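You operate a simulated robot arm through the tools that you are given. There is no shell and no other tool.

You are at the controls of a simulated robot arm. One attempt, no reset.

TASK
Warm the glue to 60 C and brush a stripe on the fixture's right post.
Fine: brush only when the lamp is lit, leave the other post bare; put the narrow brush back, shut the lid, turn the warmer off. Set down upright: narrow brush. A coat counts when it lies all over at full strength: go over it till it gets no stronger.

It is judged by the outcome, as a careful person would: the job done as asked, and still so three seconds after it is handed in. It fails if anything else is knocked over, pushed out of place, dropped, spilled or broken. Lids that push on must go on centred and level and be pressed home; caps that screw on are set level and turned clockwise until they are tight.

THE ROBOT
A 6-joint arm with a four-finger gripper, fixed in place. Base frame: the origin is at the foot of the arm, x ahead of it, y to its left, z up; the work surface is at about z = 0.88. Lengths are in m, angles in degrees, forces in N, time in s.
With the tool pointing down near the work surface it reaches from about 0.28 to 0.7 m from the base axis. Its first joint turns from -166.0 to 166.0 degrees. Payload 3.43 kg.
The TCP is the grasp point between the finger pads, 0.03 m short of the fingertips. In the tool frame z runs along the fingers and y along their closing line. The gripper opens to 0.12 m. The gripper's body begins 0.085 m behind the TCP.
Orientation is that of the tool frame in the base frame, as a unit quaternion [w, x, y, z]. With the fingers straight down and closing along the base's y, the tool's x points along the base's -x, its y along +y and its z along -z.

THE INTERFACE
- The arm moves only by the tool apply_moves. Its argument "motion" is a list of rows, each a list of 7 numbers: the shift along the base's x, y, z in m, then the turn, a rotation vector about the base's x, y, z in degrees, then the gripper command, from -1 (fully open) to 1 (shut), values between in proportion. In form: [[x, y, z, rx, ry, rz, hand], ...]. A call has 1 to 20 rows; each row shifts and turns the commanded pose from where the row before left it. A row lasts 0.2 s, in which the tool goes at most 0.05 m and 8.6 degrees; a call with a longer step from one row to the next is refused whole, and so is a gripper value outside its range. A pose out of reach is approached as far as the arm can. The call stops where the force on the tool passes 90 N (or 10 N more than at its start, if that is more) or the arm is blocked; 0.2 s more then pass. Each finger halts on what it meets, pressing with about 29 N; the grip force reading is that of the motor and also rises with nothing between the fingers. The clock runs only during rows and for 0.2 s after the last one: add rows that do not move to give the fingers time. It gives the time, the measured TCP pose, the force on the tool (base axes), the opening and the grip force at its end, in the units of the frame above (readings bear some noise), with the torque about the TCP (base axes, N m) and any sound that the robot's microphone picked up.
- Cameras (640 x 400 px; columns grow to the right, rows downward): "scene" is fixed at [0.2194, -0.4998, 1.6988]; the picture's right is [0.88, -0.47, 0.00], its down [-0.29, -0.55, -0.78] and it looks along [0.36, 0.69, -0.63] (base axes); focal length 372 px, centre (320, 200). "wrist" rides on the gripper at [0.071, -0.017, -0.121] in the tool frame; the picture's right is [0.23, 0.97, 0.00], its down [-0.81, 0.19, -0.55] and it looks along [-0.54, 0.13, 0.83] (tool axes); focal length 275 px, centre (320, 200).
- camera(camera): a new picture of that camera. No time passes.
- lift_body(by): slides the trunk up (or, below 0, down) by that many m; the arm rides with it, the base frame stays. It gives what a move gives, with no picture.
- locate(camera, pixels): for up to 12 pixels [column, row] of the newest picture of that camera ("zoom" is the newest enlarged one), the place [x, y, z] in the base frame of the surface seen there, good to about 0.003 m. No time passes.
- close_up(camera, box): a new picture of the part [left, top, right, bottom] of that camera's present view, enlarged. No time passes.
- close_job(): hands the job in; it is judged then, once.

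Unless the task says otherwise, let go and move clear before handing in.

The tools are called after "Call:" by a JSON object that holds its "api" and its "payload". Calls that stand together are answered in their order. apply_moves: Moves the arm, as the interface text tells. Its arguments: {"type":"object","properties":{"motion":{"type":"array","items":{"type":"array","items":{"type":"number"}}}},"required":["motion"]} The other tools are called the same way: lift_body (by) slides the trunk up or down; camera (camera) takes a picture; locate (camera, pixels) gives the place of the surface under pixels of a picture; close_up (camera, box) takes an enlarged picture of a part of a camera's view; close_job () hands the job in.

At the start:

```text
time_s: 0.0
tool_pos: [0.519, 0.1265, 1.2457]
orientation: [0.0, 0.0, 1.0, 0.0]
contact_force: [0.2, 0.6, -0.1]
ft_torque: [-0.02, -0.01, -0.01]
opening: 0.1202
gripper_force: 0.1
trunk travel left (down, up): [-0.225, 0.215]
```

scene: 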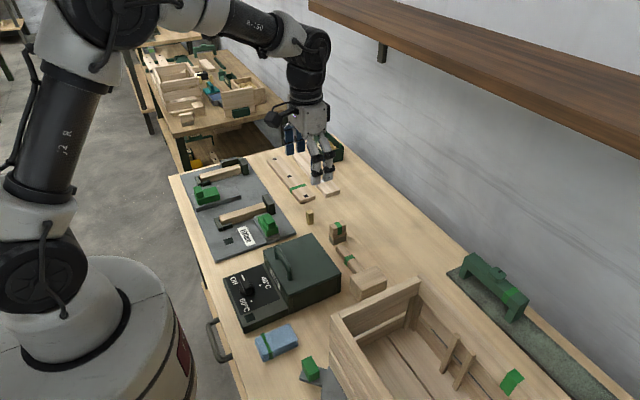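
wrist: 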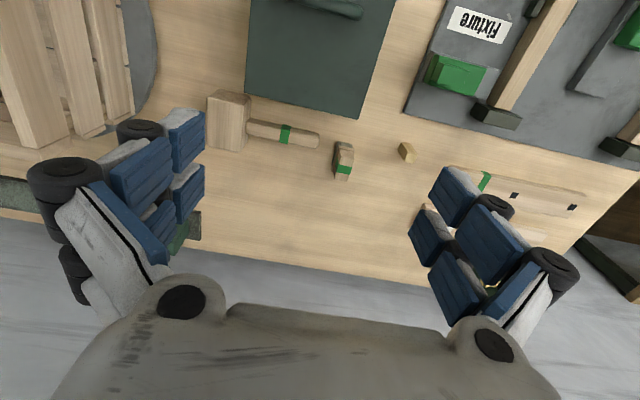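

The scene shows a dark green box with a dial (about px 270,280), a grey board with the label "Fixture" (px 245,235), and some wooden objects around px 310-370, 215-285. I'll take enlarged views to identify the glue pot, lid, brushes, lamp and posts.

Call:
{"api": "close_up", "payload": {"camera": "scene", "box": [200, 220, 360, 340]}}

Call:
{"api": "close_up", "payload": {"camera": "scene", "box": [170, 140, 330, 260]}}

Call:
{"api": "close_up", "payload": {"camera": "scene", "box": [290, 190, 410, 310]}}

Call:
{"api": "close_up", "payload": {"camera": "wrist", "box": [190, 0, 450, 200]}}

```text
3.33 times, centred on (280, 280) of scene
```

zoom: 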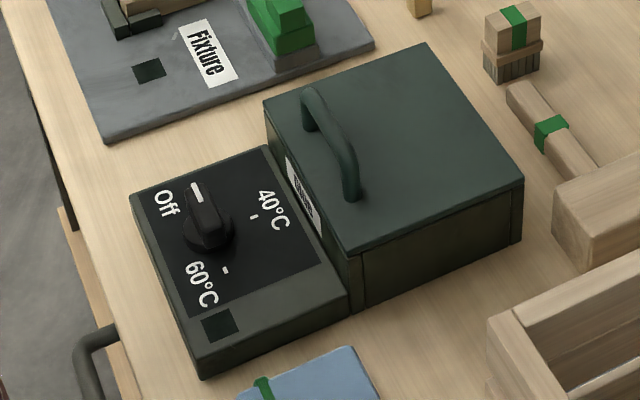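

```text
3.33 times, centred on (250, 200) of scene
```

zoom: 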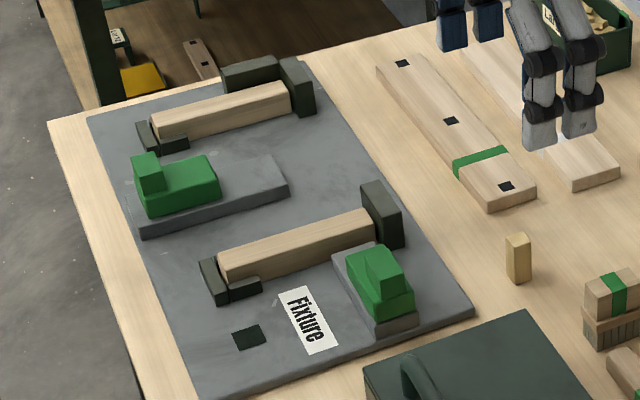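

```text
3.33 times, centred on (350, 250) of scene
```

zoom: 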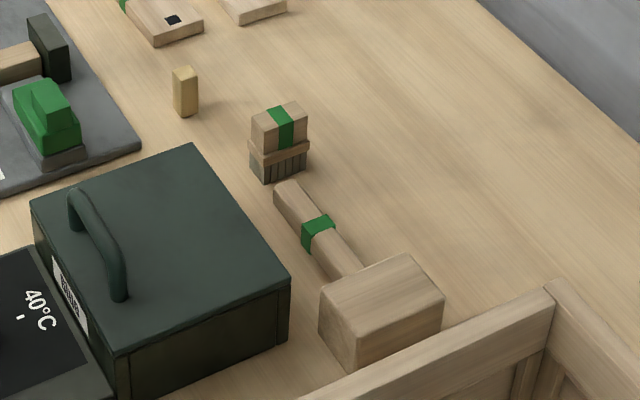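

```text
2.00 times, centred on (320, 100) of wrist
```

zoom: 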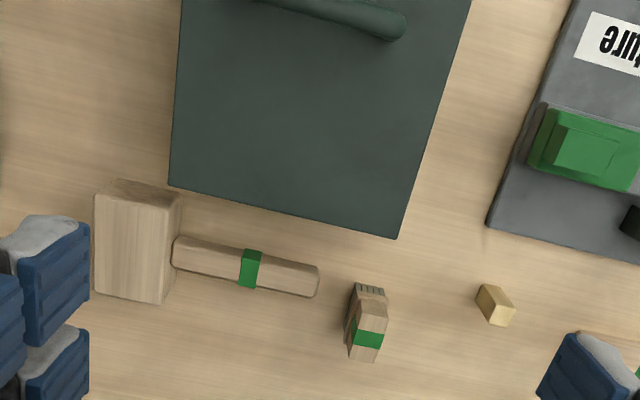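

The warmer (dial Off/40/60, small dark square by the dial possibly the lamp) and the lidded box are clear, but I haven't found the brushes or posts for sure. I'll look at the rest of the scene enlarged.

Call:
{"api": "close_up", "payload": {"camera": "scene", "box": [260, 110, 380, 230]}}

Call:
{"api": "close_up", "payload": {"camera": "scene", "box": [240, 300, 400, 400]}}

Call:
{"api": "close_up", "payload": {"camera": "scene", "box": [400, 240, 640, 400]}}

Call:
{"api": "close_up", "payload": {"camera": "scene", "box": [130, 30, 290, 150]}}

Call:
{"api": "close_up", "payload": {"camera": "wrist", "box": [400, 0, 640, 200]}}

```text
3.33 times, centred on (320, 170) of scene
```

zoom: 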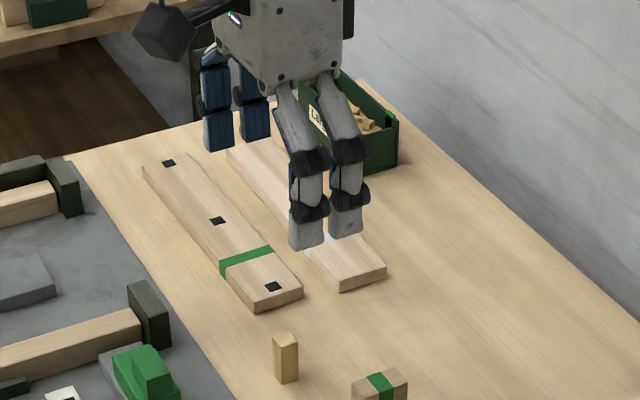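

```text
4.00 times, centred on (320, 350) of scene
```

zoom: 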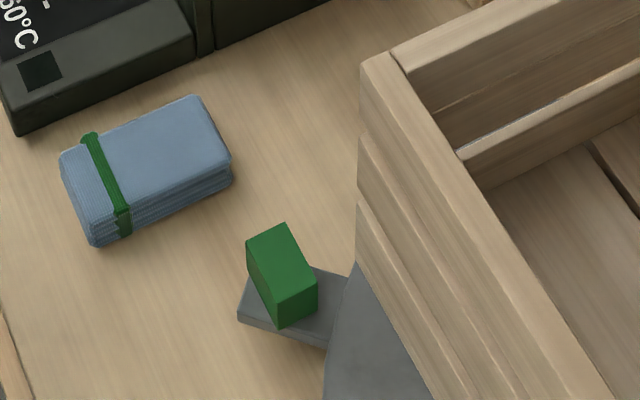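

```text
2.50 times, centred on (520, 320) of scene
```

zoom: 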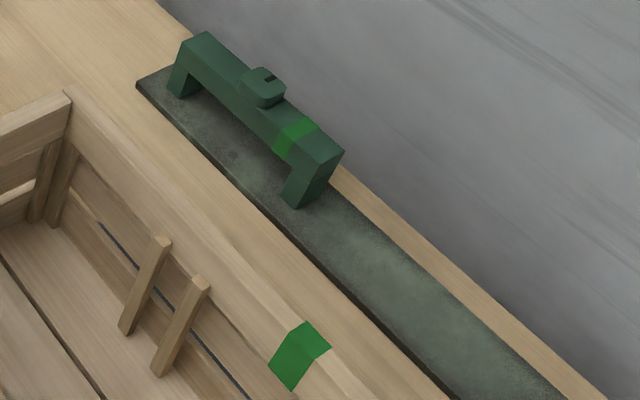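

```text
3.33 times, centred on (210, 90) of scene
```

zoom: 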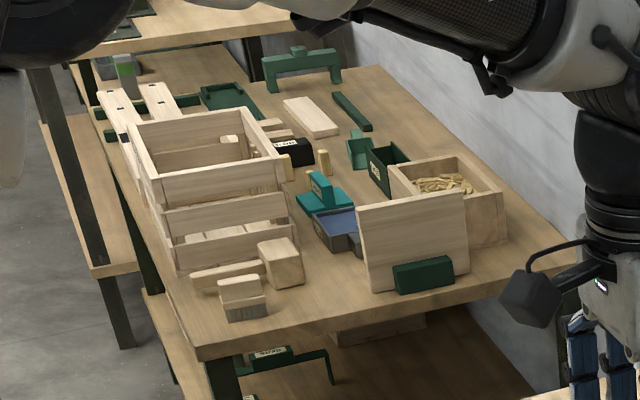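

```text
2.00 times, centred on (520, 100) of wrist
```

zoom: 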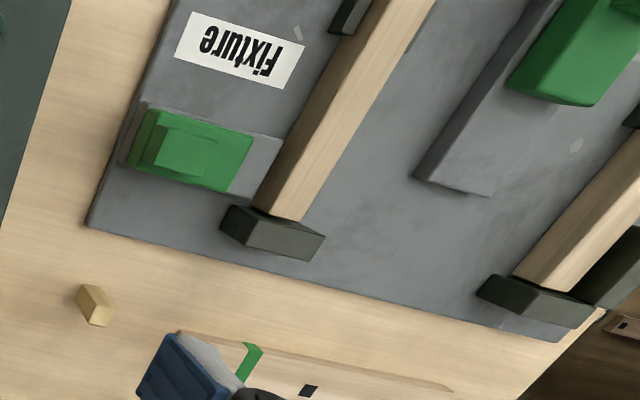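

The warmer, knob and fixture are visible; the brushes are probably under the lid, and the bristled block at px (337,232) needs to be identified. I'll locate key points in the scene image.

Call:
{"api": "close_up", "payload": {"camera": "scene", "box": [220, 230, 350, 330]}}

Call:
{"api": "locate", "payload": {"camera": "scene", "pixels": [[225, 278], [249, 333], [285, 315], [341, 296], [308, 235], [266, 250], [303, 311], [278, 253], [288, 279], [250, 281], [254, 327], [240, 305]]}}

```text
4.00 times, centred on (285, 280) of scene
```

zoom: 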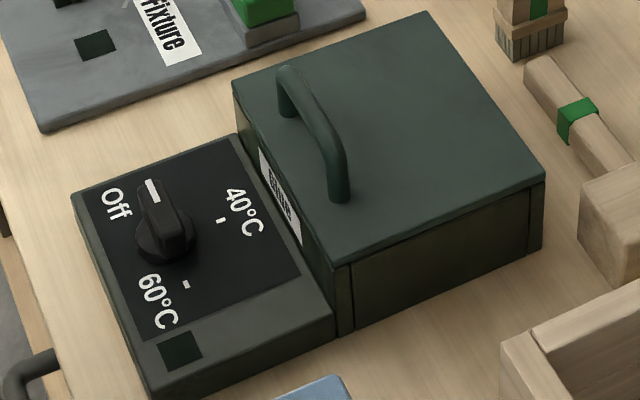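

```text
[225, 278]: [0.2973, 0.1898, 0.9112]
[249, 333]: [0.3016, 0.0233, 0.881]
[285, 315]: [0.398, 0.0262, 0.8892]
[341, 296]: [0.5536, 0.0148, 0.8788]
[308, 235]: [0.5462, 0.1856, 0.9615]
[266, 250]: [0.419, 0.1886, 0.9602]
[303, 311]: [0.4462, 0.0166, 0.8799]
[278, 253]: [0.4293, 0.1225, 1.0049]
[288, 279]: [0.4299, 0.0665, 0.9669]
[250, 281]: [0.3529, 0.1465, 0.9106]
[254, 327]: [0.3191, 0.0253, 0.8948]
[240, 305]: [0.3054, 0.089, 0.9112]
```

I'll locate the dial details and lid/handle geometry in the enlarged picture.

Call:
{"api": "locate", "payload": {"camera": "zoom", "pixels": [[152, 188], [220, 221], [187, 285], [177, 212], [180, 355], [287, 75], [318, 125], [340, 190], [430, 15], [543, 175], [337, 262], [235, 82]]}}

Call:
{"api": "locate", "payload": {"camera": "scene", "pixels": [[250, 212], [225, 175], [266, 225], [206, 193], [229, 240], [338, 228], [310, 217], [336, 240], [345, 250], [368, 280], [275, 342], [310, 368]]}}

```text
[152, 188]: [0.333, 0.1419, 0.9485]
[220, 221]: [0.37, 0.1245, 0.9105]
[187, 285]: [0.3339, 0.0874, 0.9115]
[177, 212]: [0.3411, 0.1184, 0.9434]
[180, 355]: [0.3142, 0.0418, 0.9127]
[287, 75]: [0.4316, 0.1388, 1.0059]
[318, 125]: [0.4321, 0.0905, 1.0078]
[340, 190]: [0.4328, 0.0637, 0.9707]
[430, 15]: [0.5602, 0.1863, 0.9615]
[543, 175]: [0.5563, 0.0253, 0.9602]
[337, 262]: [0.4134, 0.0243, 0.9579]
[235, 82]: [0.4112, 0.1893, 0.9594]
```

```text
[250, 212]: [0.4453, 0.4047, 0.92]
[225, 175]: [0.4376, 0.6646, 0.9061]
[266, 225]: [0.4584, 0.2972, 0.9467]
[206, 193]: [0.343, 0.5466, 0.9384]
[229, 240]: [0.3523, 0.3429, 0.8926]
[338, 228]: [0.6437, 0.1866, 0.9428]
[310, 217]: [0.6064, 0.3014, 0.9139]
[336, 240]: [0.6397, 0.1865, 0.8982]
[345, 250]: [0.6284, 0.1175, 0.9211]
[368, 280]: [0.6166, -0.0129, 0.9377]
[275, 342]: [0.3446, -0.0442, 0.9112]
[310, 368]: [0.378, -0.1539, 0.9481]
```

The panel top is at z≈0.911, the pointer is at +y (Off), with ticks at +x (40) and −y (60) around a centre near (0.334, 0.1245), so the knob turns 180° clockwise from Off to 60. I'll move the arm back to look at the panel and lid with the wrist camera.

Call:
{"api": "apply_moves", "payload": {"motion": [[-0.04, 0, -0.01, 0, 0, 0, -1], [-0.04, 0, -0.01, 0, 0, 0, -1], [-0.04, 0, -0.01, 0, 0, 0, -1], [-0.04, 0, -0.01, 0, 0, 0, -1], [0, 0, 0, 0, 0, 0, -1]]}}

Call:
{"api": "camera", "payload": {"camera": "wrist"}}

Call:
{"api": "close_up", "payload": {"camera": "scene", "box": [220, 265, 280, 305]}}

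```text
time_s: 1.2
tool_pos: [0.3604, 0.1273, 1.2066]
orientation: [0.0, 0.0, 1.0, -0.001]
contact_force: [0.7, -0.6, 0.4]
ft_torque: [0.0, 0.0, -0.01]
opening: 0.1201
gripper_force: 0.1
trunk travel left (down, up): [-0.225, 0.215]
```

```text
taken
```

wrist: 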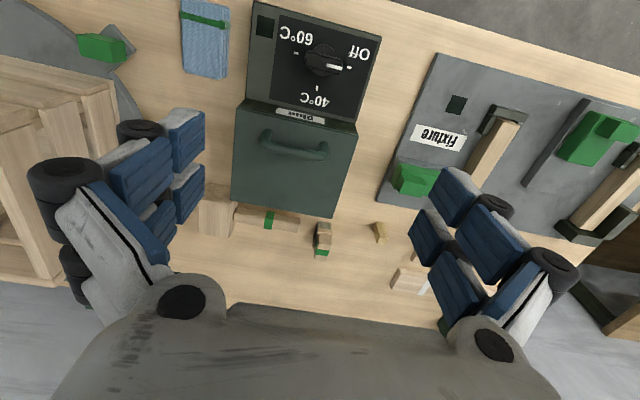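

```text
10.00 times, centred on (250, 285) of scene
```

zoom: 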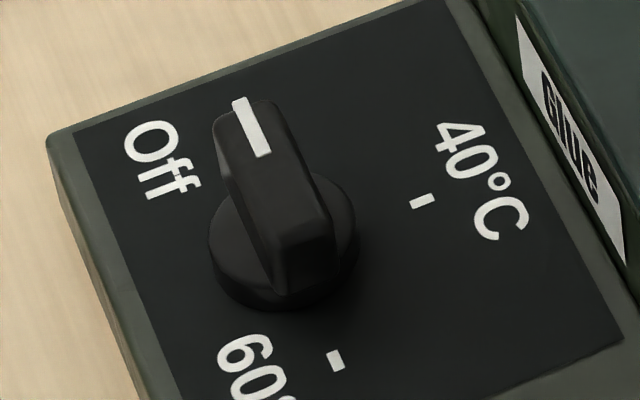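

The box reads "Glue"; the knob is a bar on a round base. I'll locate the bar's corners and the base, and look closely with the wrist camera.

Call:
{"api": "locate", "payload": {"camera": "zoom", "pixels": [[240, 102], [263, 155], [222, 115], [283, 105], [280, 230], [325, 218], [305, 285], [215, 240], [345, 200], [240, 260], [422, 201], [335, 360]]}}

Call:
{"api": "close_up", "payload": {"camera": "wrist", "box": [225, 0, 395, 106]}}

Call:
{"api": "close_up", "payload": {"camera": "wrist", "box": [190, 90, 450, 300]}}

```text
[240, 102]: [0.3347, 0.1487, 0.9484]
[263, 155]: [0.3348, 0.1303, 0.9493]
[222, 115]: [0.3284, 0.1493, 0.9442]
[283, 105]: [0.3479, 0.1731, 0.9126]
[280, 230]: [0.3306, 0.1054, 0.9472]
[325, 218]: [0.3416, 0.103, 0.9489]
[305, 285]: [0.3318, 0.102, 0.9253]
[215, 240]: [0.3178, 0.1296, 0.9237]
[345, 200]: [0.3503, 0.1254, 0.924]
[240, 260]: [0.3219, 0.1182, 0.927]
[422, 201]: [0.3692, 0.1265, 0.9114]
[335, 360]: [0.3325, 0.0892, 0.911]
```

```text
3.76 times, centred on (310, 53) of wrist
```

zoom: 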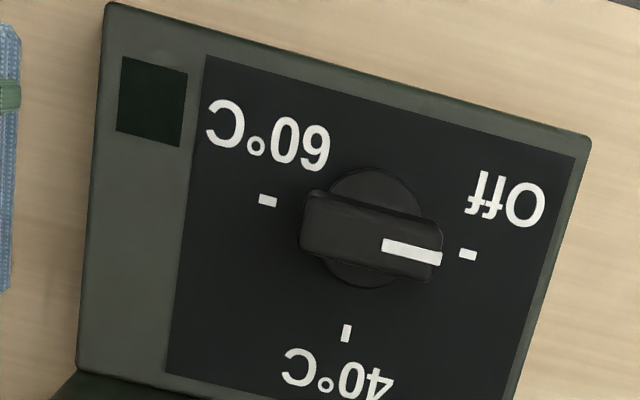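

```text
1.90 times, centred on (320, 195) of wrist
```

zoom: 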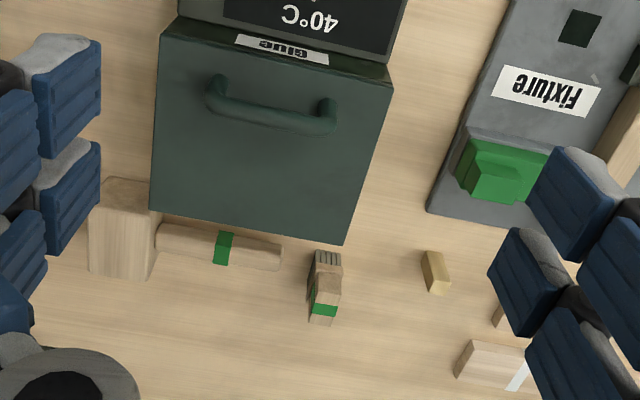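

The bar spans y≈0.102–0.149, x≈0.328–0.342, with its top at z≈0.949, centred at (0.335, 0.1255). I'll turn the tool +90° about z, come over the knob with a half-open hand, and check.

Call:
{"api": "apply_moves", "payload": {"motion": [[-0.0022, 0, -0.01, 0, 0, 8.1818, 0.1], [-0.0022, 0, -0.01, 0, 0, 8.1818, 0.1], [-0.0022, 0, -0.01, 0, 0, 8.1818, 0.1], [-0.0022, 0, -0.01, 0, 0, 8.1818, 0.1], [-0.0022, 0, -0.01, 0, 0, 8.1818, 0.1], [-0.0022, 0, -0.01, 0, 0, 8.1818, 0.1], [-0.0022, 0, -0.01, 0, 0, 8.1818, 0.1], [-0.0022, 0, -0.01, 0, 0, 8.1818, 0.1], [-0.0022, 0, -0.01, 0, 0, 8.1818, 0.1], [-0.0022, 0, -0.01, 0, 0, 8.1818, 0.1], [-0.0022, 0, -0.01, 0, 0, 8.182, 0.1], [0, 0, 0, 0, 0, 0, 0.1]]}}

Call:
{"api": "camera", "payload": {"camera": "wrist"}}

Call:
{"api": "camera", "payload": {"camera": "scene"}}

```text
time_s: 3.8
tool_pos: [0.3353, 0.1262, 1.095]
orientation: [0.001, 0.708, -0.707, 0.0]
contact_force: [0.3, 0.2, 0.4]
ft_torque: [0.03, 0.03, 0.01]
opening: 0.0538
gripper_force: 0.0
trunk travel left (down, up): [-0.225, 0.215]
```

```text
taken
```

wrist: 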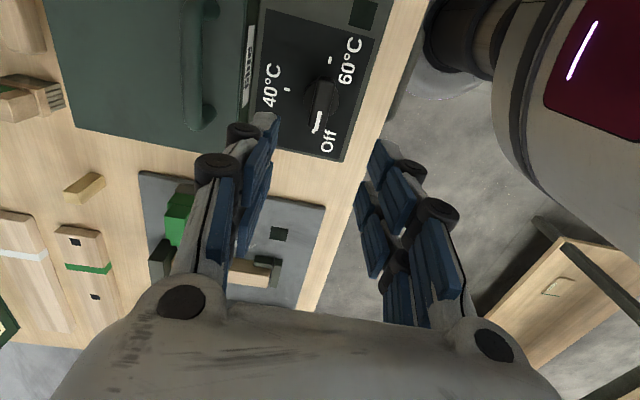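

```text
taken
```

scene: 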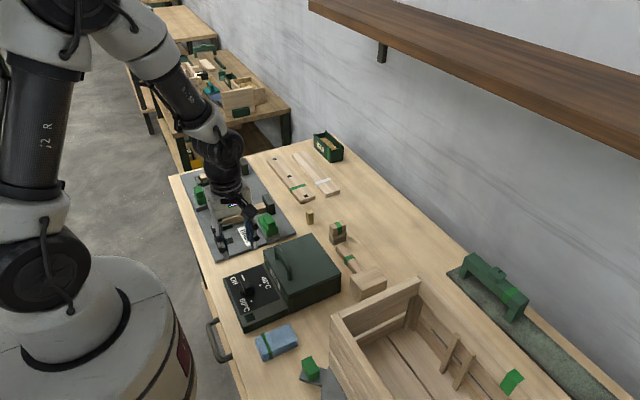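

The tool is above the knob with the fingers closing along x. I'll descend to z≈0.958 and close on the bar.

Call:
{"api": "apply_moves", "payload": {"motion": [[0, -0.0005, -0.035, 0, 0, 0, 0.1], [0, 0, -0.035, 0, 0, 0, 0.1], [0, 0, -0.035, 0, 0, 0, 0.1], [0, 0, -0.02, 0, 0, 0, 0.1], [0, 0, -0.012, 0, 0, 0, 0.1], [0, 0, 0, 0, 0, 0, 0.1]]}}

Call:
{"api": "close_up", "payload": {"camera": "scene", "box": [190, 220, 310, 320]}}

Call:
{"api": "camera", "payload": {"camera": "wrist"}}

```text
time_s: 5.2
tool_pos: [0.336, 0.1266, 0.9585]
orientation: [0.0, 0.707, -0.707, 0.0]
contact_force: [0.7, 0.6, -0.7]
ft_torque: [-0.05, -0.01, -0.02]
opening: 0.0539
gripper_force: 0.0
trunk travel left (down, up): [-0.225, 0.215]
```

```text
4.00 times, centred on (250, 270) of scene
```

zoom: 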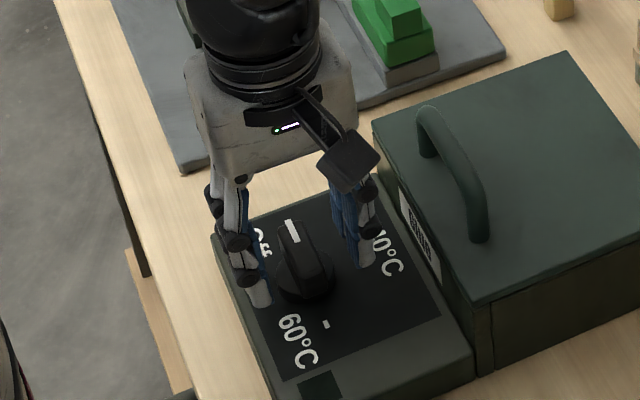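

```text
taken
```

wrist: 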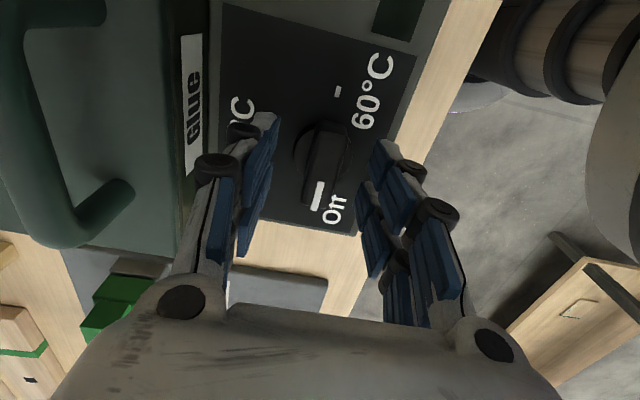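

The fingers straddle the bar evenly. I'll close on it.

Call:
{"api": "apply_moves", "payload": {"motion": [[-0.0008, -0.0008, 0, 0, 0, 0, 1], [0, 0, 0, 0, 0, 0, 1], [0, 0, 0, 0, 0, 0, 1], [0, 0, 0, 0, 0, 0, 1]]}}

```text
time_s: 6.2
tool_pos: [0.3364, 0.1252, 0.9586]
orientation: [0.001, -0.707, 0.707, 0.0]
contact_force: [-1.8, 0.7, -2.5]
ft_torque: [-0.07, 0.06, -0.01]
opening: 0.0179
gripper_force: 38.4
trunk travel left (down, up): [-0.225, 0.215]
```

It grips the bar (opening 0.018). I'll turn it clockwise (negative z) about 90° to start, then check.

Call:
{"api": "apply_moves", "payload": {"motion": [[0, 0, 0, 0, 0, -7.5, 1], [0, 0, 0, 0, 0, -7.5, 1], [0, 0, 0, 0, 0, -7.5, 1], [0, 0, 0, 0, 0, -7.5, 1], [0, 0, 0, 0, 0, -7.5, 1], [0, 0, 0, 0, 0, -7.5, 1]]}}

Call:
{"api": "close_up", "payload": {"camera": "scene", "box": [190, 220, 310, 320]}}

```text
time_s: 7.6
tool_pos: [0.3343, 0.1253, 0.958]
orientation: [0.0, -0.383, 0.924, 0.0]
contact_force: [-0.2, 0.9, 3.2]
ft_torque: [-0.46, 0.52, 0.02]
opening: 0.0182
gripper_force: 44.8
trunk travel left (down, up): [-0.225, 0.215]
```

```text
4.00 times, centred on (250, 270) of scene
```

zoom: 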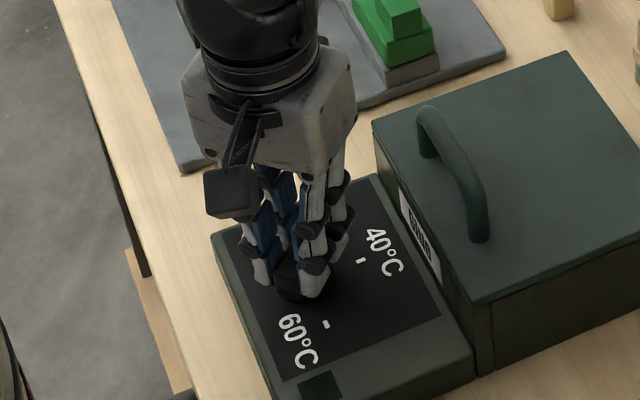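

The knob turns easily. I'll carry on the remaining 135°.

Call:
{"api": "apply_moves", "payload": {"motion": [[0, 0, 0, 0, 0, -7.5, 1], [0, 0, 0, 0, 0, -7.5, 1], [0, 0, 0, 0, 0, -7.5, 1], [0, 0, 0, 0, 0, -7.5, 1], [0, 0, 0, 0, 0, -7.5, 1], [0, 0, 0, 0, 0, -7.5, 1], [0, 0, 0, 0, 0, -7.5, 1], [0, 0, 0, 0, 0, -7.5, 1], [0, 0, 0, 0, 0, -7.5, 1], [0, 0, 0, 0, 0, -7.5, 1], [0, 0, 0, 0, 0, -7.5, 1], [0, 0, 0, 0, 0, -7.5, 1], [0, 0, 0, 0, 0, -7.5, 1], [0, 0, 0, 0, 0, -7.5, 1], [0, 0, 0, 0, 0, -7.5, 1], [0, 0, 0, 0, 0, -7.5, 1], [0, 0, 0, 0, 0, -7.5, 1], [0, 0, 0, 0, 0, -7.5, 1]]}}

Call:
{"api": "close_up", "payload": {"camera": "scene", "box": [190, 220, 310, 320]}}

Call:
{"api": "camera", "payload": {"camera": "wrist"}}

```text
time_s: 11.4
tool_pos: [0.3363, 0.1237, 0.9582]
orientation: [0.0, 0.708, 0.707, 0.0]
contact_force: [5.1, -8.0, 4.9]
ft_torque: [-0.18, -0.22, 0.18]
opening: 0.0177
gripper_force: 45.0
trunk travel left (down, up): [-0.225, 0.215]
```

```text
4.00 times, centred on (250, 270) of scene
```

zoom: 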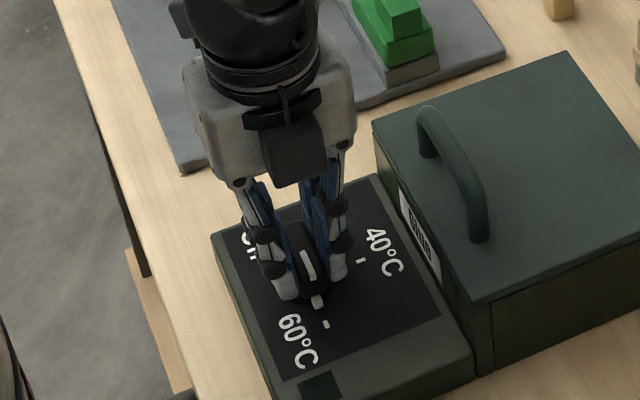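

```text
taken
```

wrist: 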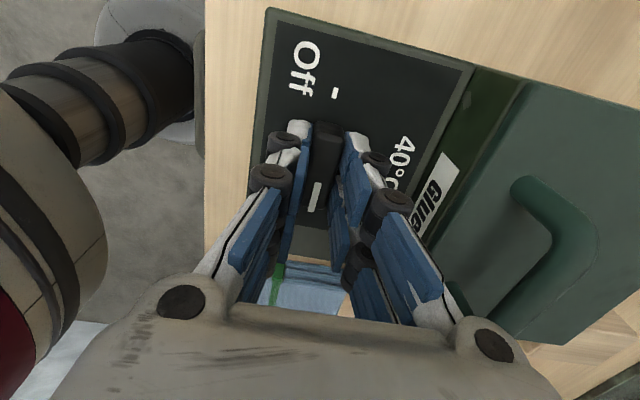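

The pointer now lines up with the 60 °C tick. I'll release and lift clear, then check the pointer and lamp.

Call:
{"api": "apply_moves", "payload": {"motion": [[0, 0, 0, 0, 0, 0, 0.1], [0, 0, 0, 0, 0, 0, 0.1], [0, 0, 0, 0, 0, 0, 0.1], [0, 0, 0.03, 0, 0, 0, 0.1], [0, 0, 0.04, 0, 0, 0, 0.1], [0, 0, 0.04, 0, 0, 0, 0.1], [0, 0, 0.04, 0, 0, 0, 0.1]]}}

Call:
{"api": "close_up", "payload": {"camera": "scene", "box": [190, 240, 310, 340]}}

```text
time_s: 13.0
tool_pos: [0.3331, 0.1249, 1.1086]
orientation: [-0.001, 0.707, 0.707, -0.001]
contact_force: [-0.4, -0.3, 0.1]
ft_torque: [0.03, -0.02, 0.0]
opening: 0.0538
gripper_force: 0.0
trunk travel left (down, up): [-0.225, 0.215]
```

```text
4.00 times, centred on (250, 290) of scene
```

zoom: 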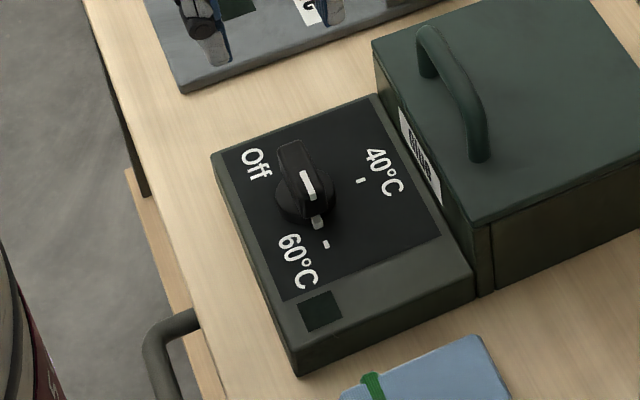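

The knob rests at the 60 °C tick; the lamp at zoom (318,312) is still dark. Next I study the lid edges to learn whether it is hinged.

Call:
{"api": "close_up", "payload": {"camera": "scene", "box": [290, 230, 350, 310]}}

Call:
{"api": "close_up", "payload": {"camera": "scene", "box": [260, 235, 320, 285]}}

Call:
{"api": "camera", "payload": {"camera": "wrist"}}

```text
5.00 times, centred on (320, 270) of scene
```

zoom: 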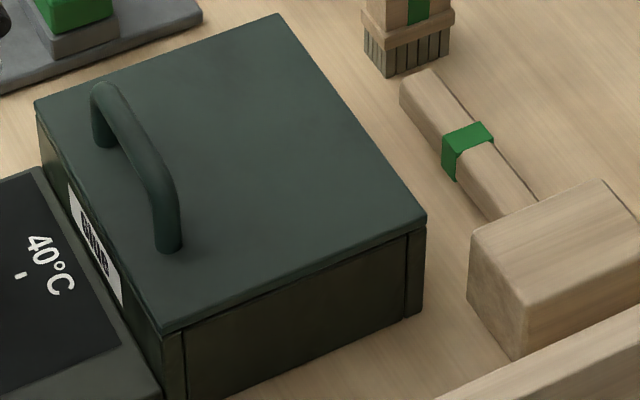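

```text
8.00 times, centred on (290, 260) of scene
```

zoom: 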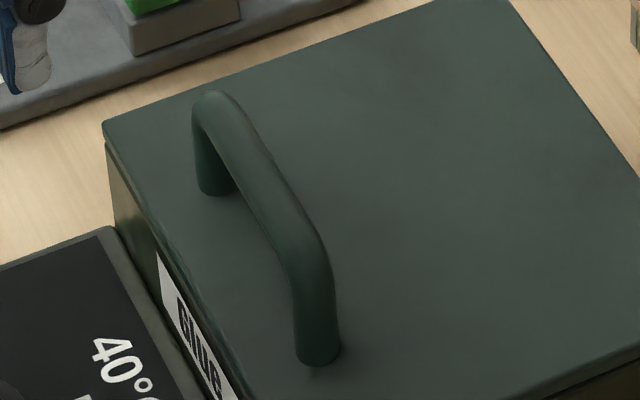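

```text
taken
```

wrist: 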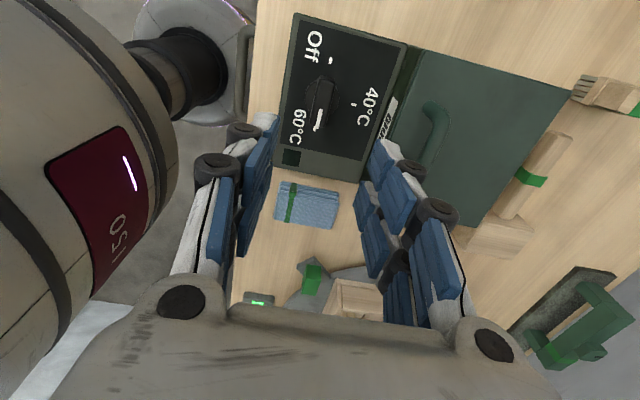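

The lid is a thin plate with its handle near the front edge (x≈0.432, top z≈1.007), so it is hinged at the back (x≈0.557). I'll go over the handle and lower the fingers around it.

Call:
{"api": "apply_moves", "payload": {"motion": [[0.033, -0.007, -0.003, 0, 0, 0, 0.1], [0.033, -0.007, -0.003, 0, 0, 0, 0.1], [0.0325, -0.007, -0.003, 0, 0, 0, 0.1], [0, 0, -0.04, 0, 0, 0, 0.1], [0, 0, -0.04, 0, 0, 0, 0.1], [0, 0, -0.015, 0, 0, 0, 0.1], [0, 0, 0, 0, 0, 0, 0.1]]}}

Call:
{"api": "close_up", "payload": {"camera": "scene", "box": [230, 200, 350, 320]}}

Call:
{"api": "camera", "payload": {"camera": "wrist"}}

```text
time_s: 14.6
tool_pos: [0.4336, 0.1035, 1.0056]
orientation: [0.0, 0.707, 0.707, 0.0]
contact_force: [-1.0, 0.2, -0.4]
ft_torque: [0.02, -0.01, 0.0]
opening: 0.0541
gripper_force: 0.1
trunk travel left (down, up): [-0.225, 0.215]
```

```text
3.33 times, centred on (290, 260) of scene
```

zoom: 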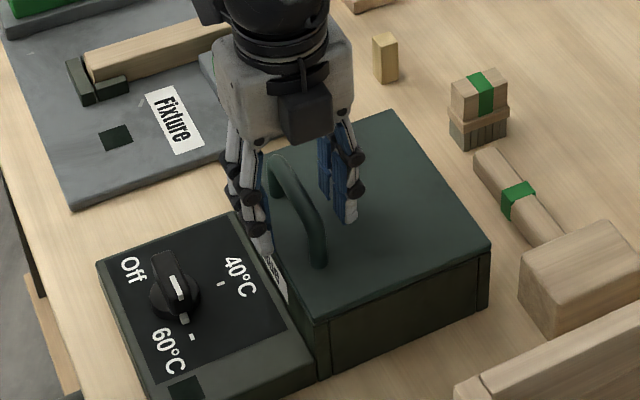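

```text
taken
```

wrist: 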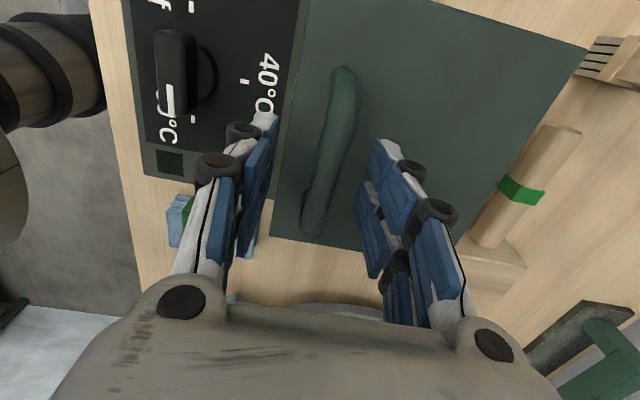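

The handle sits between the fingers. I'll lower 5 mm and close on the bar.

Call:
{"api": "apply_moves", "payload": {"motion": [[0, 0, -0.005, 0, 0, 0, 0.1], [0, 0, 0, 0, 0, 0, 1], [0, 0, 0, 0, 0, 0, 1], [0, 0, 0, 0, 0, 0, 1], [0, 0, 0, 0, 0, 0, 1]]}}

```text
time_s: 15.8
tool_pos: [0.434, 0.105, 1.0005]
orientation: [0.0, 0.707, 0.708, 0.0]
contact_force: [6.2, -0.9, -0.3]
ft_torque: [0.19, -0.02, -0.01]
opening: 0.0128
gripper_force: 33.9
trunk travel left (down, up): [-0.225, 0.215]
```

The handle is gripped (0.0128). I'll trace the first 20° of an arc about the assumed hinge at (0.557, 0.957), keeping the tool vertical, and watch the forces.

Call:
{"api": "apply_moves", "payload": {"motion": [[0.0043, 0, 0.0106, 0, 0, 0, 1], [0.0052, 0, 0.0102, 0, 0, 0, 1], [0.006, 0, 0.0097, 0, 0, 0, 1], [0.0069, 0, 0.0091, 0, 0, 0, 1]]}}

Call:
{"api": "close_up", "payload": {"camera": "scene", "box": [230, 200, 350, 320]}}

```text
time_s: 16.8
tool_pos: [0.4573, 0.1044, 1.0389]
orientation: [-0.001, 0.707, 0.707, 0.0]
contact_force: [8.5, -2.3, -8.8]
ft_torque: [-0.17, 0.08, -0.63]
opening: 0.0141
gripper_force: 45.1
trunk travel left (down, up): [-0.225, 0.215]
```

```text
3.33 times, centred on (290, 260) of scene
```

zoom: 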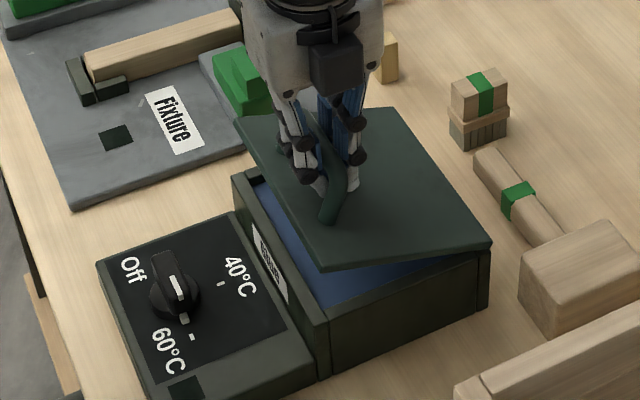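

The lid is hinged at the back and rises with the handle (blue interior showing). I'll continue the arc to about 60°.

Call:
{"api": "apply_moves", "payload": {"motion": [[0.0076, 0, 0.0085, 0, 0, 0, 1], [0.0083, 0, 0.0078, 0, 0, 0, 1], [0.009, 0, 0.007, 0, 0, 0, 1], [0.0096, 0, 0.0062, 0, 0, 0, 1], [0.01, 0, 0.0054, 0, 0, 0, 1], [0.0105, 0, 0.0044, 0, 0, 0, 1], [0.0108, 0, 0.0035, 0, 0, 0, 1], [0.0111, 0, 0.0026, 0, 0, 0, 1]]}}

Call:
{"api": "close_up", "payload": {"camera": "scene", "box": [230, 180, 370, 320]}}

```text
time_s: 18.6
tool_pos: [0.5332, 0.1053, 1.0857]
orientation: [0.0, 0.707, 0.707, 0.0]
contact_force: [0.2, -2.1, -8.3]
ft_torque: [-0.33, 0.21, -1.52]
opening: 0.0146
gripper_force: 44.7
trunk travel left (down, up): [-0.225, 0.215]
```

```text
2.86 times, centred on (300, 250) of scene
```

zoom: 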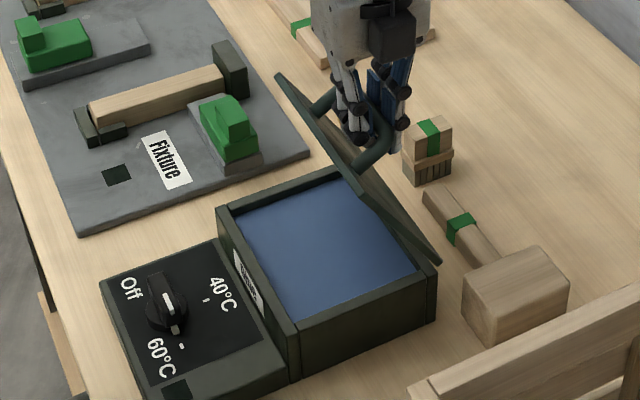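

The tank inside is full of blue glue. I'll continue the arc to about 95° and see whether the lid holds.

Call:
{"api": "apply_moves", "payload": {"motion": [[0.0113, 0, 0.0016, 0, 0, 0, 1], [0.0114, 0, 0.0006, 0, 0, 0, 1], [0.0114, 0, -0.0004, 0, 0, 0, 1], [0.0113, 0, -0.0014, 0, 0, 0, 1], [0.0111, 0, -0.0024, 0, 0, 0, 1], [0.0109, 0, -0.0033, 0, 0, 0, 1], [0.0106, 0, -0.0043, 0, 0, 0, 1]]}}

Call:
{"api": "close_up", "payload": {"camera": "scene", "box": [230, 180, 370, 320]}}

```text
time_s: 20.2
tool_pos: [0.6117, 0.1052, 1.0764]
orientation: [0.002, 0.707, 0.707, 0.002]
contact_force: [4.0, 1.5, 8.4]
ft_torque: [-0.43, 0.08, -0.42]
opening: 0.0134
gripper_force: 42.8
trunk travel left (down, up): [-0.225, 0.215]
```

```text
2.86 times, centred on (300, 250) of scene
```

zoom: 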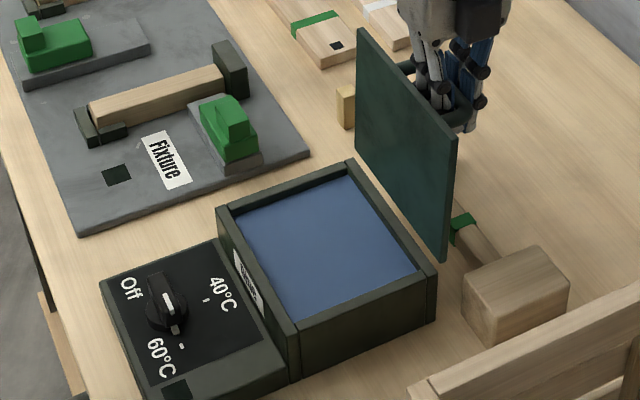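

The lid stands just past vertical. I'll ease on a further 10° to feel for a stop.

Call:
{"api": "apply_moves", "payload": {"motion": [[0.0052, 0, -0.0024, 0, 0, 0, 1], [0.005, 0, -0.0027, 0, 0, 0, 1], [0.0049, 0, -0.0029, 0, 0, 0, 1], [0, 0, 0, 0, 0, 0, 1]]}}

Call:
{"api": "close_up", "payload": {"camera": "scene", "box": [230, 180, 370, 320]}}

```text
time_s: 21.2
tool_pos: [0.6277, 0.1045, 1.0683]
orientation: [0.002, 0.707, 0.707, 0.001]
contact_force: [8.7, 3.5, 17.9]
ft_torque: [-0.47, 0.06, -0.69]
opening: 0.0127
gripper_force: 42.5
trunk travel left (down, up): [-0.225, 0.215]
```

```text
2.86 times, centred on (300, 250) of scene
```

zoom: 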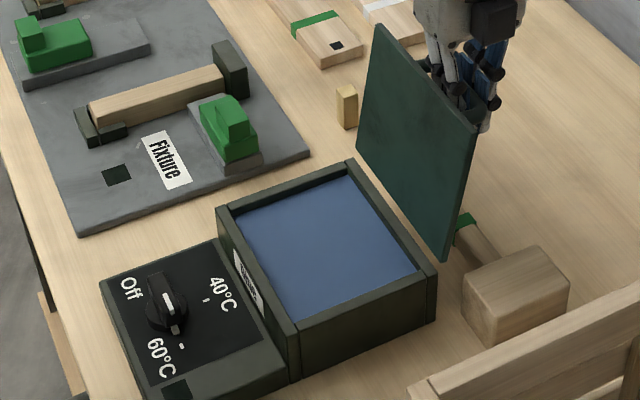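

No stop yet; the forces are only the mismatch in arc radius. I'll loosen the grip a little, with the fingers still bracketing the bar, to see which way the lid wants to go.

Call:
{"api": "apply_moves", "payload": {"motion": [[0, 0, 0, 0, 0, 0, 0.6], [0, 0, 0, 0, 0, 0, 0.5], [0, 0, 0, 0, 0, 0, 0.5], [0, 0, 0, 0, 0, 0, 0.5]]}}

Call:
{"api": "close_up", "payload": {"camera": "scene", "box": [270, 160, 370, 260]}}

Call:
{"api": "camera", "payload": {"camera": "wrist"}}

```text
time_s: 22.2
tool_pos: [0.6259, 0.1041, 1.0676]
orientation: [0.001, 0.707, 0.707, 0.0]
contact_force: [0.5, 0.0, 1.1]
ft_torque: [0.02, 0.02, -0.01]
opening: 0.0299
gripper_force: 0.1
trunk travel left (down, up): [-0.225, 0.215]
```

```text
4.00 times, centred on (320, 210) of scene
```

zoom: 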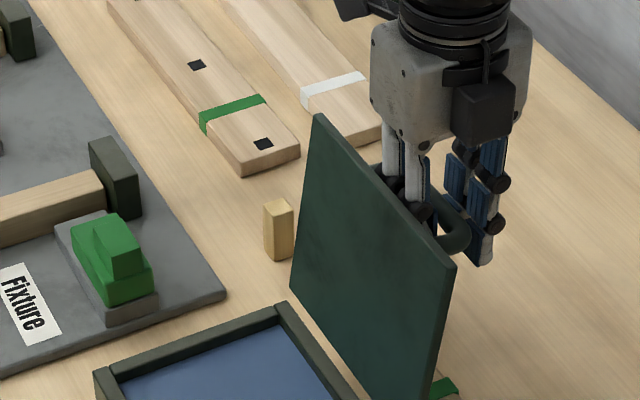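

```text
taken
```

wrist: 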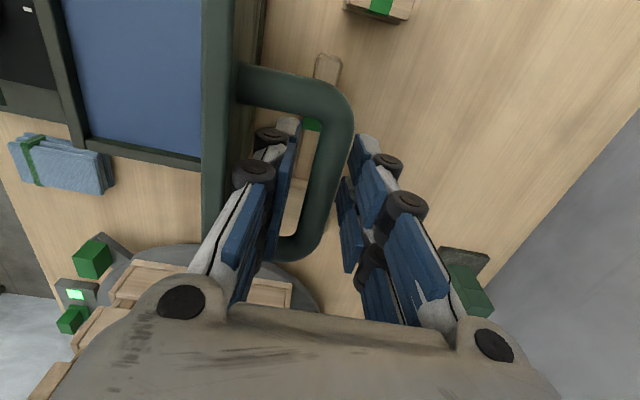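

The lid seems to hold without falling. At wrist px (75,294) there is something with a bright green light; I'll look at that and at the handle closely.

Call:
{"api": "close_up", "payload": {"camera": "wrist", "box": [0, 220, 160, 400]}}

Call:
{"api": "locate", "payload": {"camera": "wrist", "pixels": [[75, 294], [72, 320], [93, 258], [65, 165], [335, 130], [330, 90], [220, 100], [217, 180]]}}

Call:
{"api": "close_up", "payload": {"camera": "wrist", "box": [160, 30, 440, 260]}}

```text
2.22 times, centred on (80, 310) of wrist
```

zoom: 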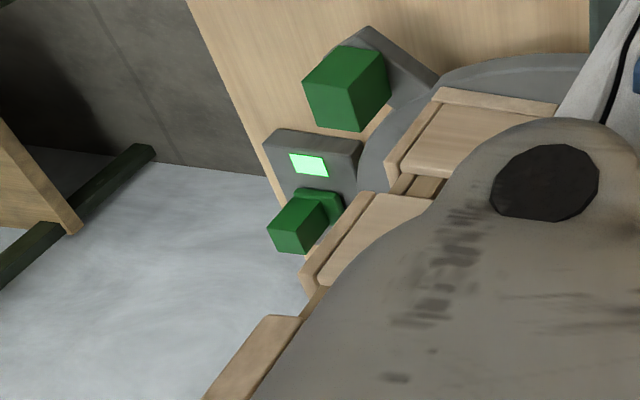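

```text
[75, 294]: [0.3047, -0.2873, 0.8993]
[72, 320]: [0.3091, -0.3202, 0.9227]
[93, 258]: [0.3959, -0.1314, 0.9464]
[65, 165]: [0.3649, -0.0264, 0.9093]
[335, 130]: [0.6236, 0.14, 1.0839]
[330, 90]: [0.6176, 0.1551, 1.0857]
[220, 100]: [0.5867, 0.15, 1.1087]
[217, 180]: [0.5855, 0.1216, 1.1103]
```

```text
1.74 times, centred on (300, 145) of wrist
```

zoom: 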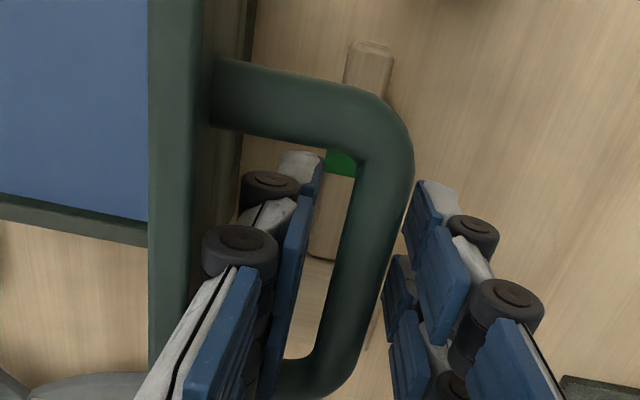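

The lid stays put without a grip. That other lit device at (0.305,−0.287) is a separate station, not the glue warmer. I'll lift straight up out of the handle.

Call:
{"api": "apply_moves", "payload": {"motion": [[0, 0, 0.015, 0, 0, 0, 0.5], [0, 0, 0.02, 0, 0, 0, 0.5], [0, 0, 0.03, 0, 0, 0, 0.5], [0, 0, 0.04, 0, 0, 0, 0.5], [0, 0, 0.04, 0, 0, 0, 0.5]]}}

Call:
{"api": "camera", "payload": {"camera": "scene"}}

Call:
{"api": "camera", "payload": {"camera": "wrist"}}

```text
time_s: 23.4
tool_pos: [0.6254, 0.1027, 1.2133]
orientation: [0.0, 0.707, 0.707, 0.0]
contact_force: [0.6, 1.0, -0.1]
ft_torque: [0.02, -0.01, 0.01]
opening: 0.0299
gripper_force: 0.0
trunk travel left (down, up): [-0.225, 0.215]
```

```text
taken
```

scene: 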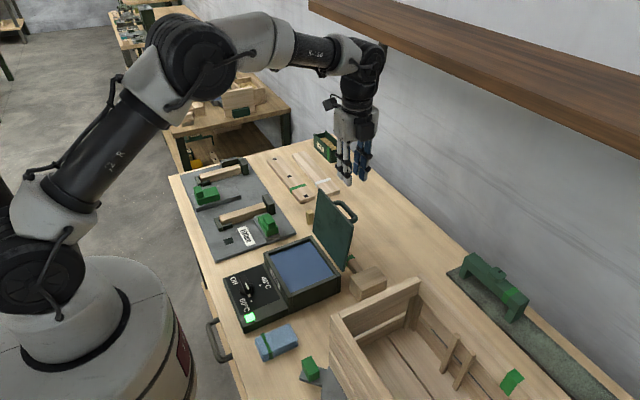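

```text
taken
```

wrist: 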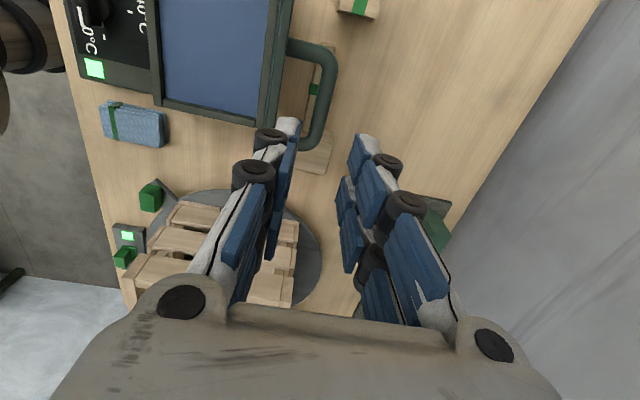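

The warmer's lamp is now lit (green at scene px (250,317)) and the lid stays open. Now I need to find the narrow brush; I'll turn the tool back and look over the table with the wrist camera.

Call:
{"api": "apply_moves", "payload": {"motion": [[-0.02, 0.006, 0.004, 0, 0, 8.1818, 0], [-0.02, 0.006, 0.004, 0, 0, 8.1818, 0], [-0.02, 0.006, 0.004, 0, 0, 8.1818, 0], [-0.02, 0.006, 0.004, 0, 0, 8.1818, 0], [-0.02, 0.006, 0.004, 0, 0, 8.1818, 0], [-0.02, 0.006, 0.004, 0, 0, 8.1818, 0], [-0.02, 0.006, 0.004, 0, 0, 8.1818, 0], [0, 0.006, 0.004, 0, 0, 8.1818, 0], [0, 0.006, 0.004, 0, 0, 8.1818, 0], [0, 0.006, 0.004, 0, 0, 8.1818, 0], [0, 0.006, 0.004, 0, 0, 8.182, 0]]}}

Call:
{"api": "camera", "payload": {"camera": "wrist"}}

Call:
{"api": "close_up", "payload": {"camera": "scene", "box": [290, 180, 410, 300]}}

```text
time_s: 25.8
tool_pos: [0.4858, 0.1712, 1.2562]
orientation: [0.0, -0.001, 1.0, 0.0]
contact_force: [-0.2, 0.8, -0.2]
ft_torque: [0.04, 0.0, 0.02]
opening: 0.0599
gripper_force: 0.0
trunk travel left (down, up): [-0.225, 0.215]
```

```text
taken
```

wrist: 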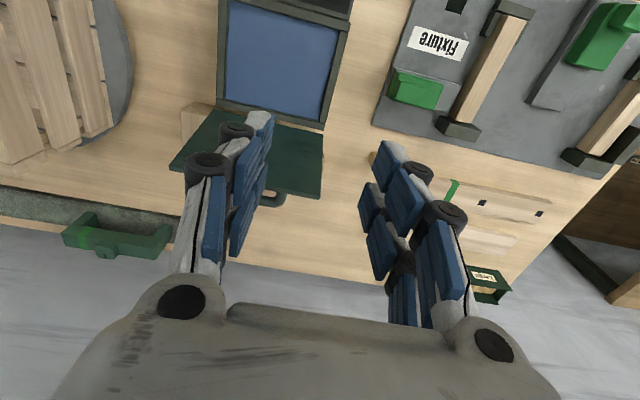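

```text
3.33 times, centred on (350, 240) of scene
```

zoom: 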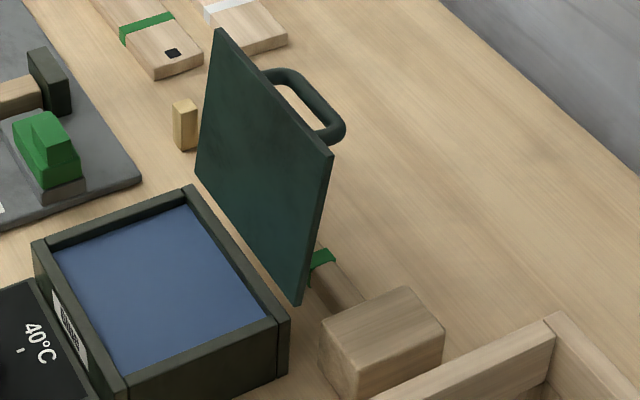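

The open lid hides the bristled block from here. I'll turn the tool to −90° and look at it from the +y side.

Call:
{"api": "apply_moves", "payload": {"motion": [[0.012, 0.016, -0.012, 0, 0, -8.1818, 0], [0.012, 0.016, -0.012, 0, 0, -8.1818, 0], [0.012, 0.016, -0.012, 0, 0, -8.1818, 0], [0.012, 0.016, -0.012, 0, 0, -8.1818, 0], [0.012, 0.016, -0.012, 0, 0, -8.1818, 0], [0.012, 0.016, -0.012, 0, 0, -8.1818, 0], [0.012, 0.016, -0.012, 0, 0, -8.1818, 0], [0.012, 0.016, -0.012, 0, 0, -8.1818, 0], [0.012, 0.016, -0.012, 0, 0, -8.1818, 0], [0.012, 0.016, -0.012, 0, 0, -8.1818, 0], [0.012, 0.016, -0.012, 0, 0, -8.182, 0]]}}

Call:
{"api": "camera", "payload": {"camera": "wrist"}}

Call:
{"api": "close_up", "payload": {"camera": "wrist", "box": [220, 100, 420, 260]}}

```text
time_s: 28.2
tool_pos: [0.6179, 0.3468, 1.1234]
orientation: [0.0, 0.708, 0.706, -0.001]
contact_force: [1.3, 0.5, 1.1]
ft_torque: [-0.08, 0.05, 0.01]
opening: 0.06
gripper_force: 0.0
trunk travel left (down, up): [-0.225, 0.215]
```

```text
taken
```

wrist: 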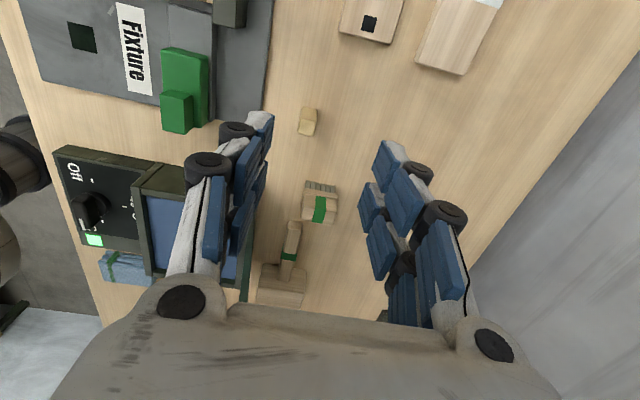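

```text
2.50 times, centred on (320, 180) of wrist
```

zoom: 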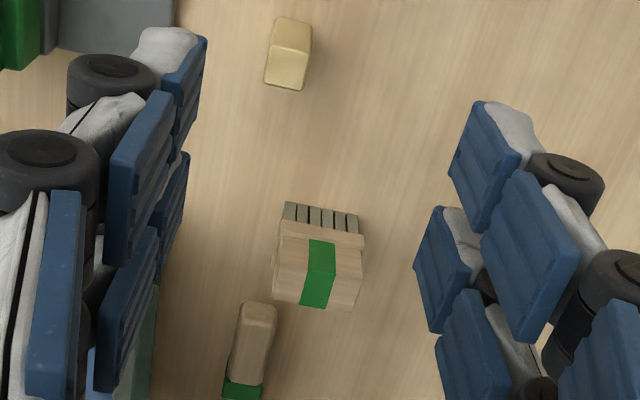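

I'll zoom right in on the bristled block and locate its corners.

Call:
{"api": "close_up", "payload": {"camera": "wrist", "box": [290, 170, 350, 230]}}

Call:
{"api": "locate", "payload": {"camera": "wrist", "pixels": [[304, 196], [336, 198], [333, 222], [303, 216], [306, 183], [334, 186], [308, 122], [320, 210], [292, 240], [282, 285], [320, 185], [326, 203]]}}

```text
6.67 times, centred on (320, 200) of wrist
```

zoom: 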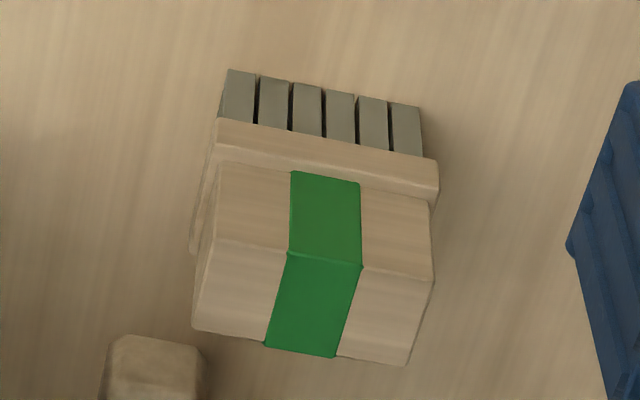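

```text
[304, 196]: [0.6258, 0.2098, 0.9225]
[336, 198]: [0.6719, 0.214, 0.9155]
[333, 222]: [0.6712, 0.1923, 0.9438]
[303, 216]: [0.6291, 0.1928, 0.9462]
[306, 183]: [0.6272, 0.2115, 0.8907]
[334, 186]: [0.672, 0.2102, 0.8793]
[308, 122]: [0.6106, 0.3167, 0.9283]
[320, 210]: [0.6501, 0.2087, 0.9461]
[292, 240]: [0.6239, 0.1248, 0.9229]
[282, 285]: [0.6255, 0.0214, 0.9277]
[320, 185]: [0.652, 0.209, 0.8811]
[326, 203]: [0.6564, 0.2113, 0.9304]
```

The block is about 45 mm wide (x 0.627–0.672), z up to 0.946. The slim tan block at wrist px (308,122) is another candidate; I'll zoom on it from both cameras.

Call:
{"api": "close_up", "payload": {"camera": "wrist", "box": [285, 95, 335, 145]}}

Call:
{"api": "close_up", "payload": {"camera": "scene", "box": [295, 200, 325, 230]}}

Call:
{"api": "camera", "payload": {"camera": "scene"}}

```text
8.00 times, centred on (310, 120) of wrist
```

zoom: 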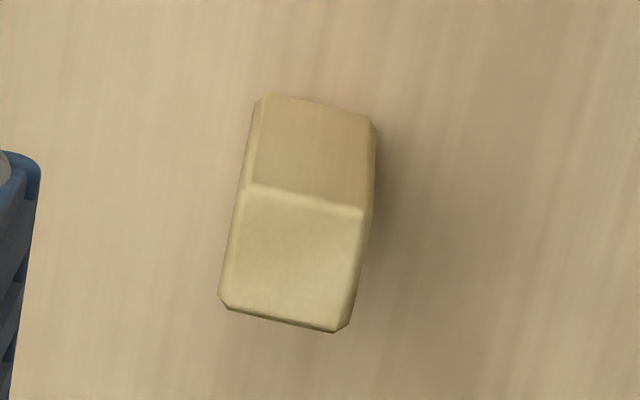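

```text
13.33 times, centred on (310, 215) of scene
```

zoom: 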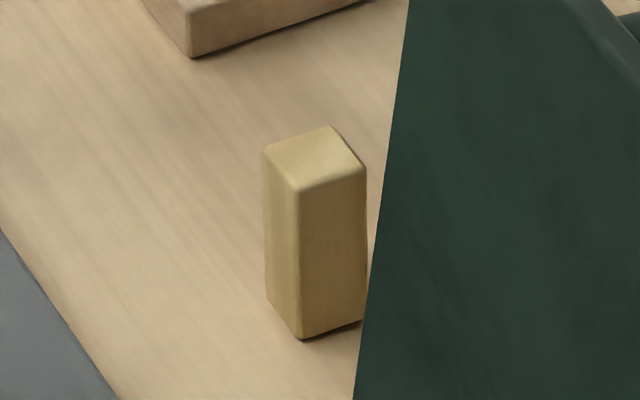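

```text
taken
```

scene: 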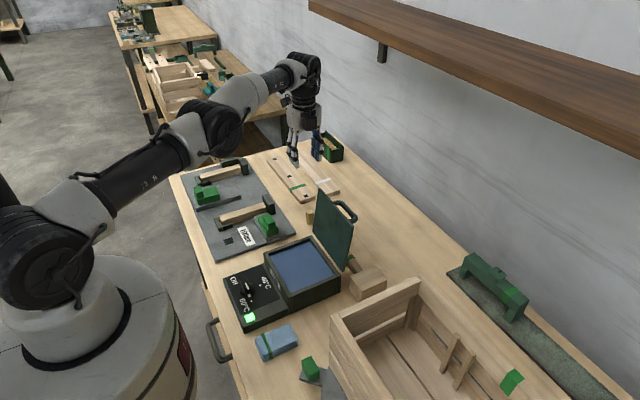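

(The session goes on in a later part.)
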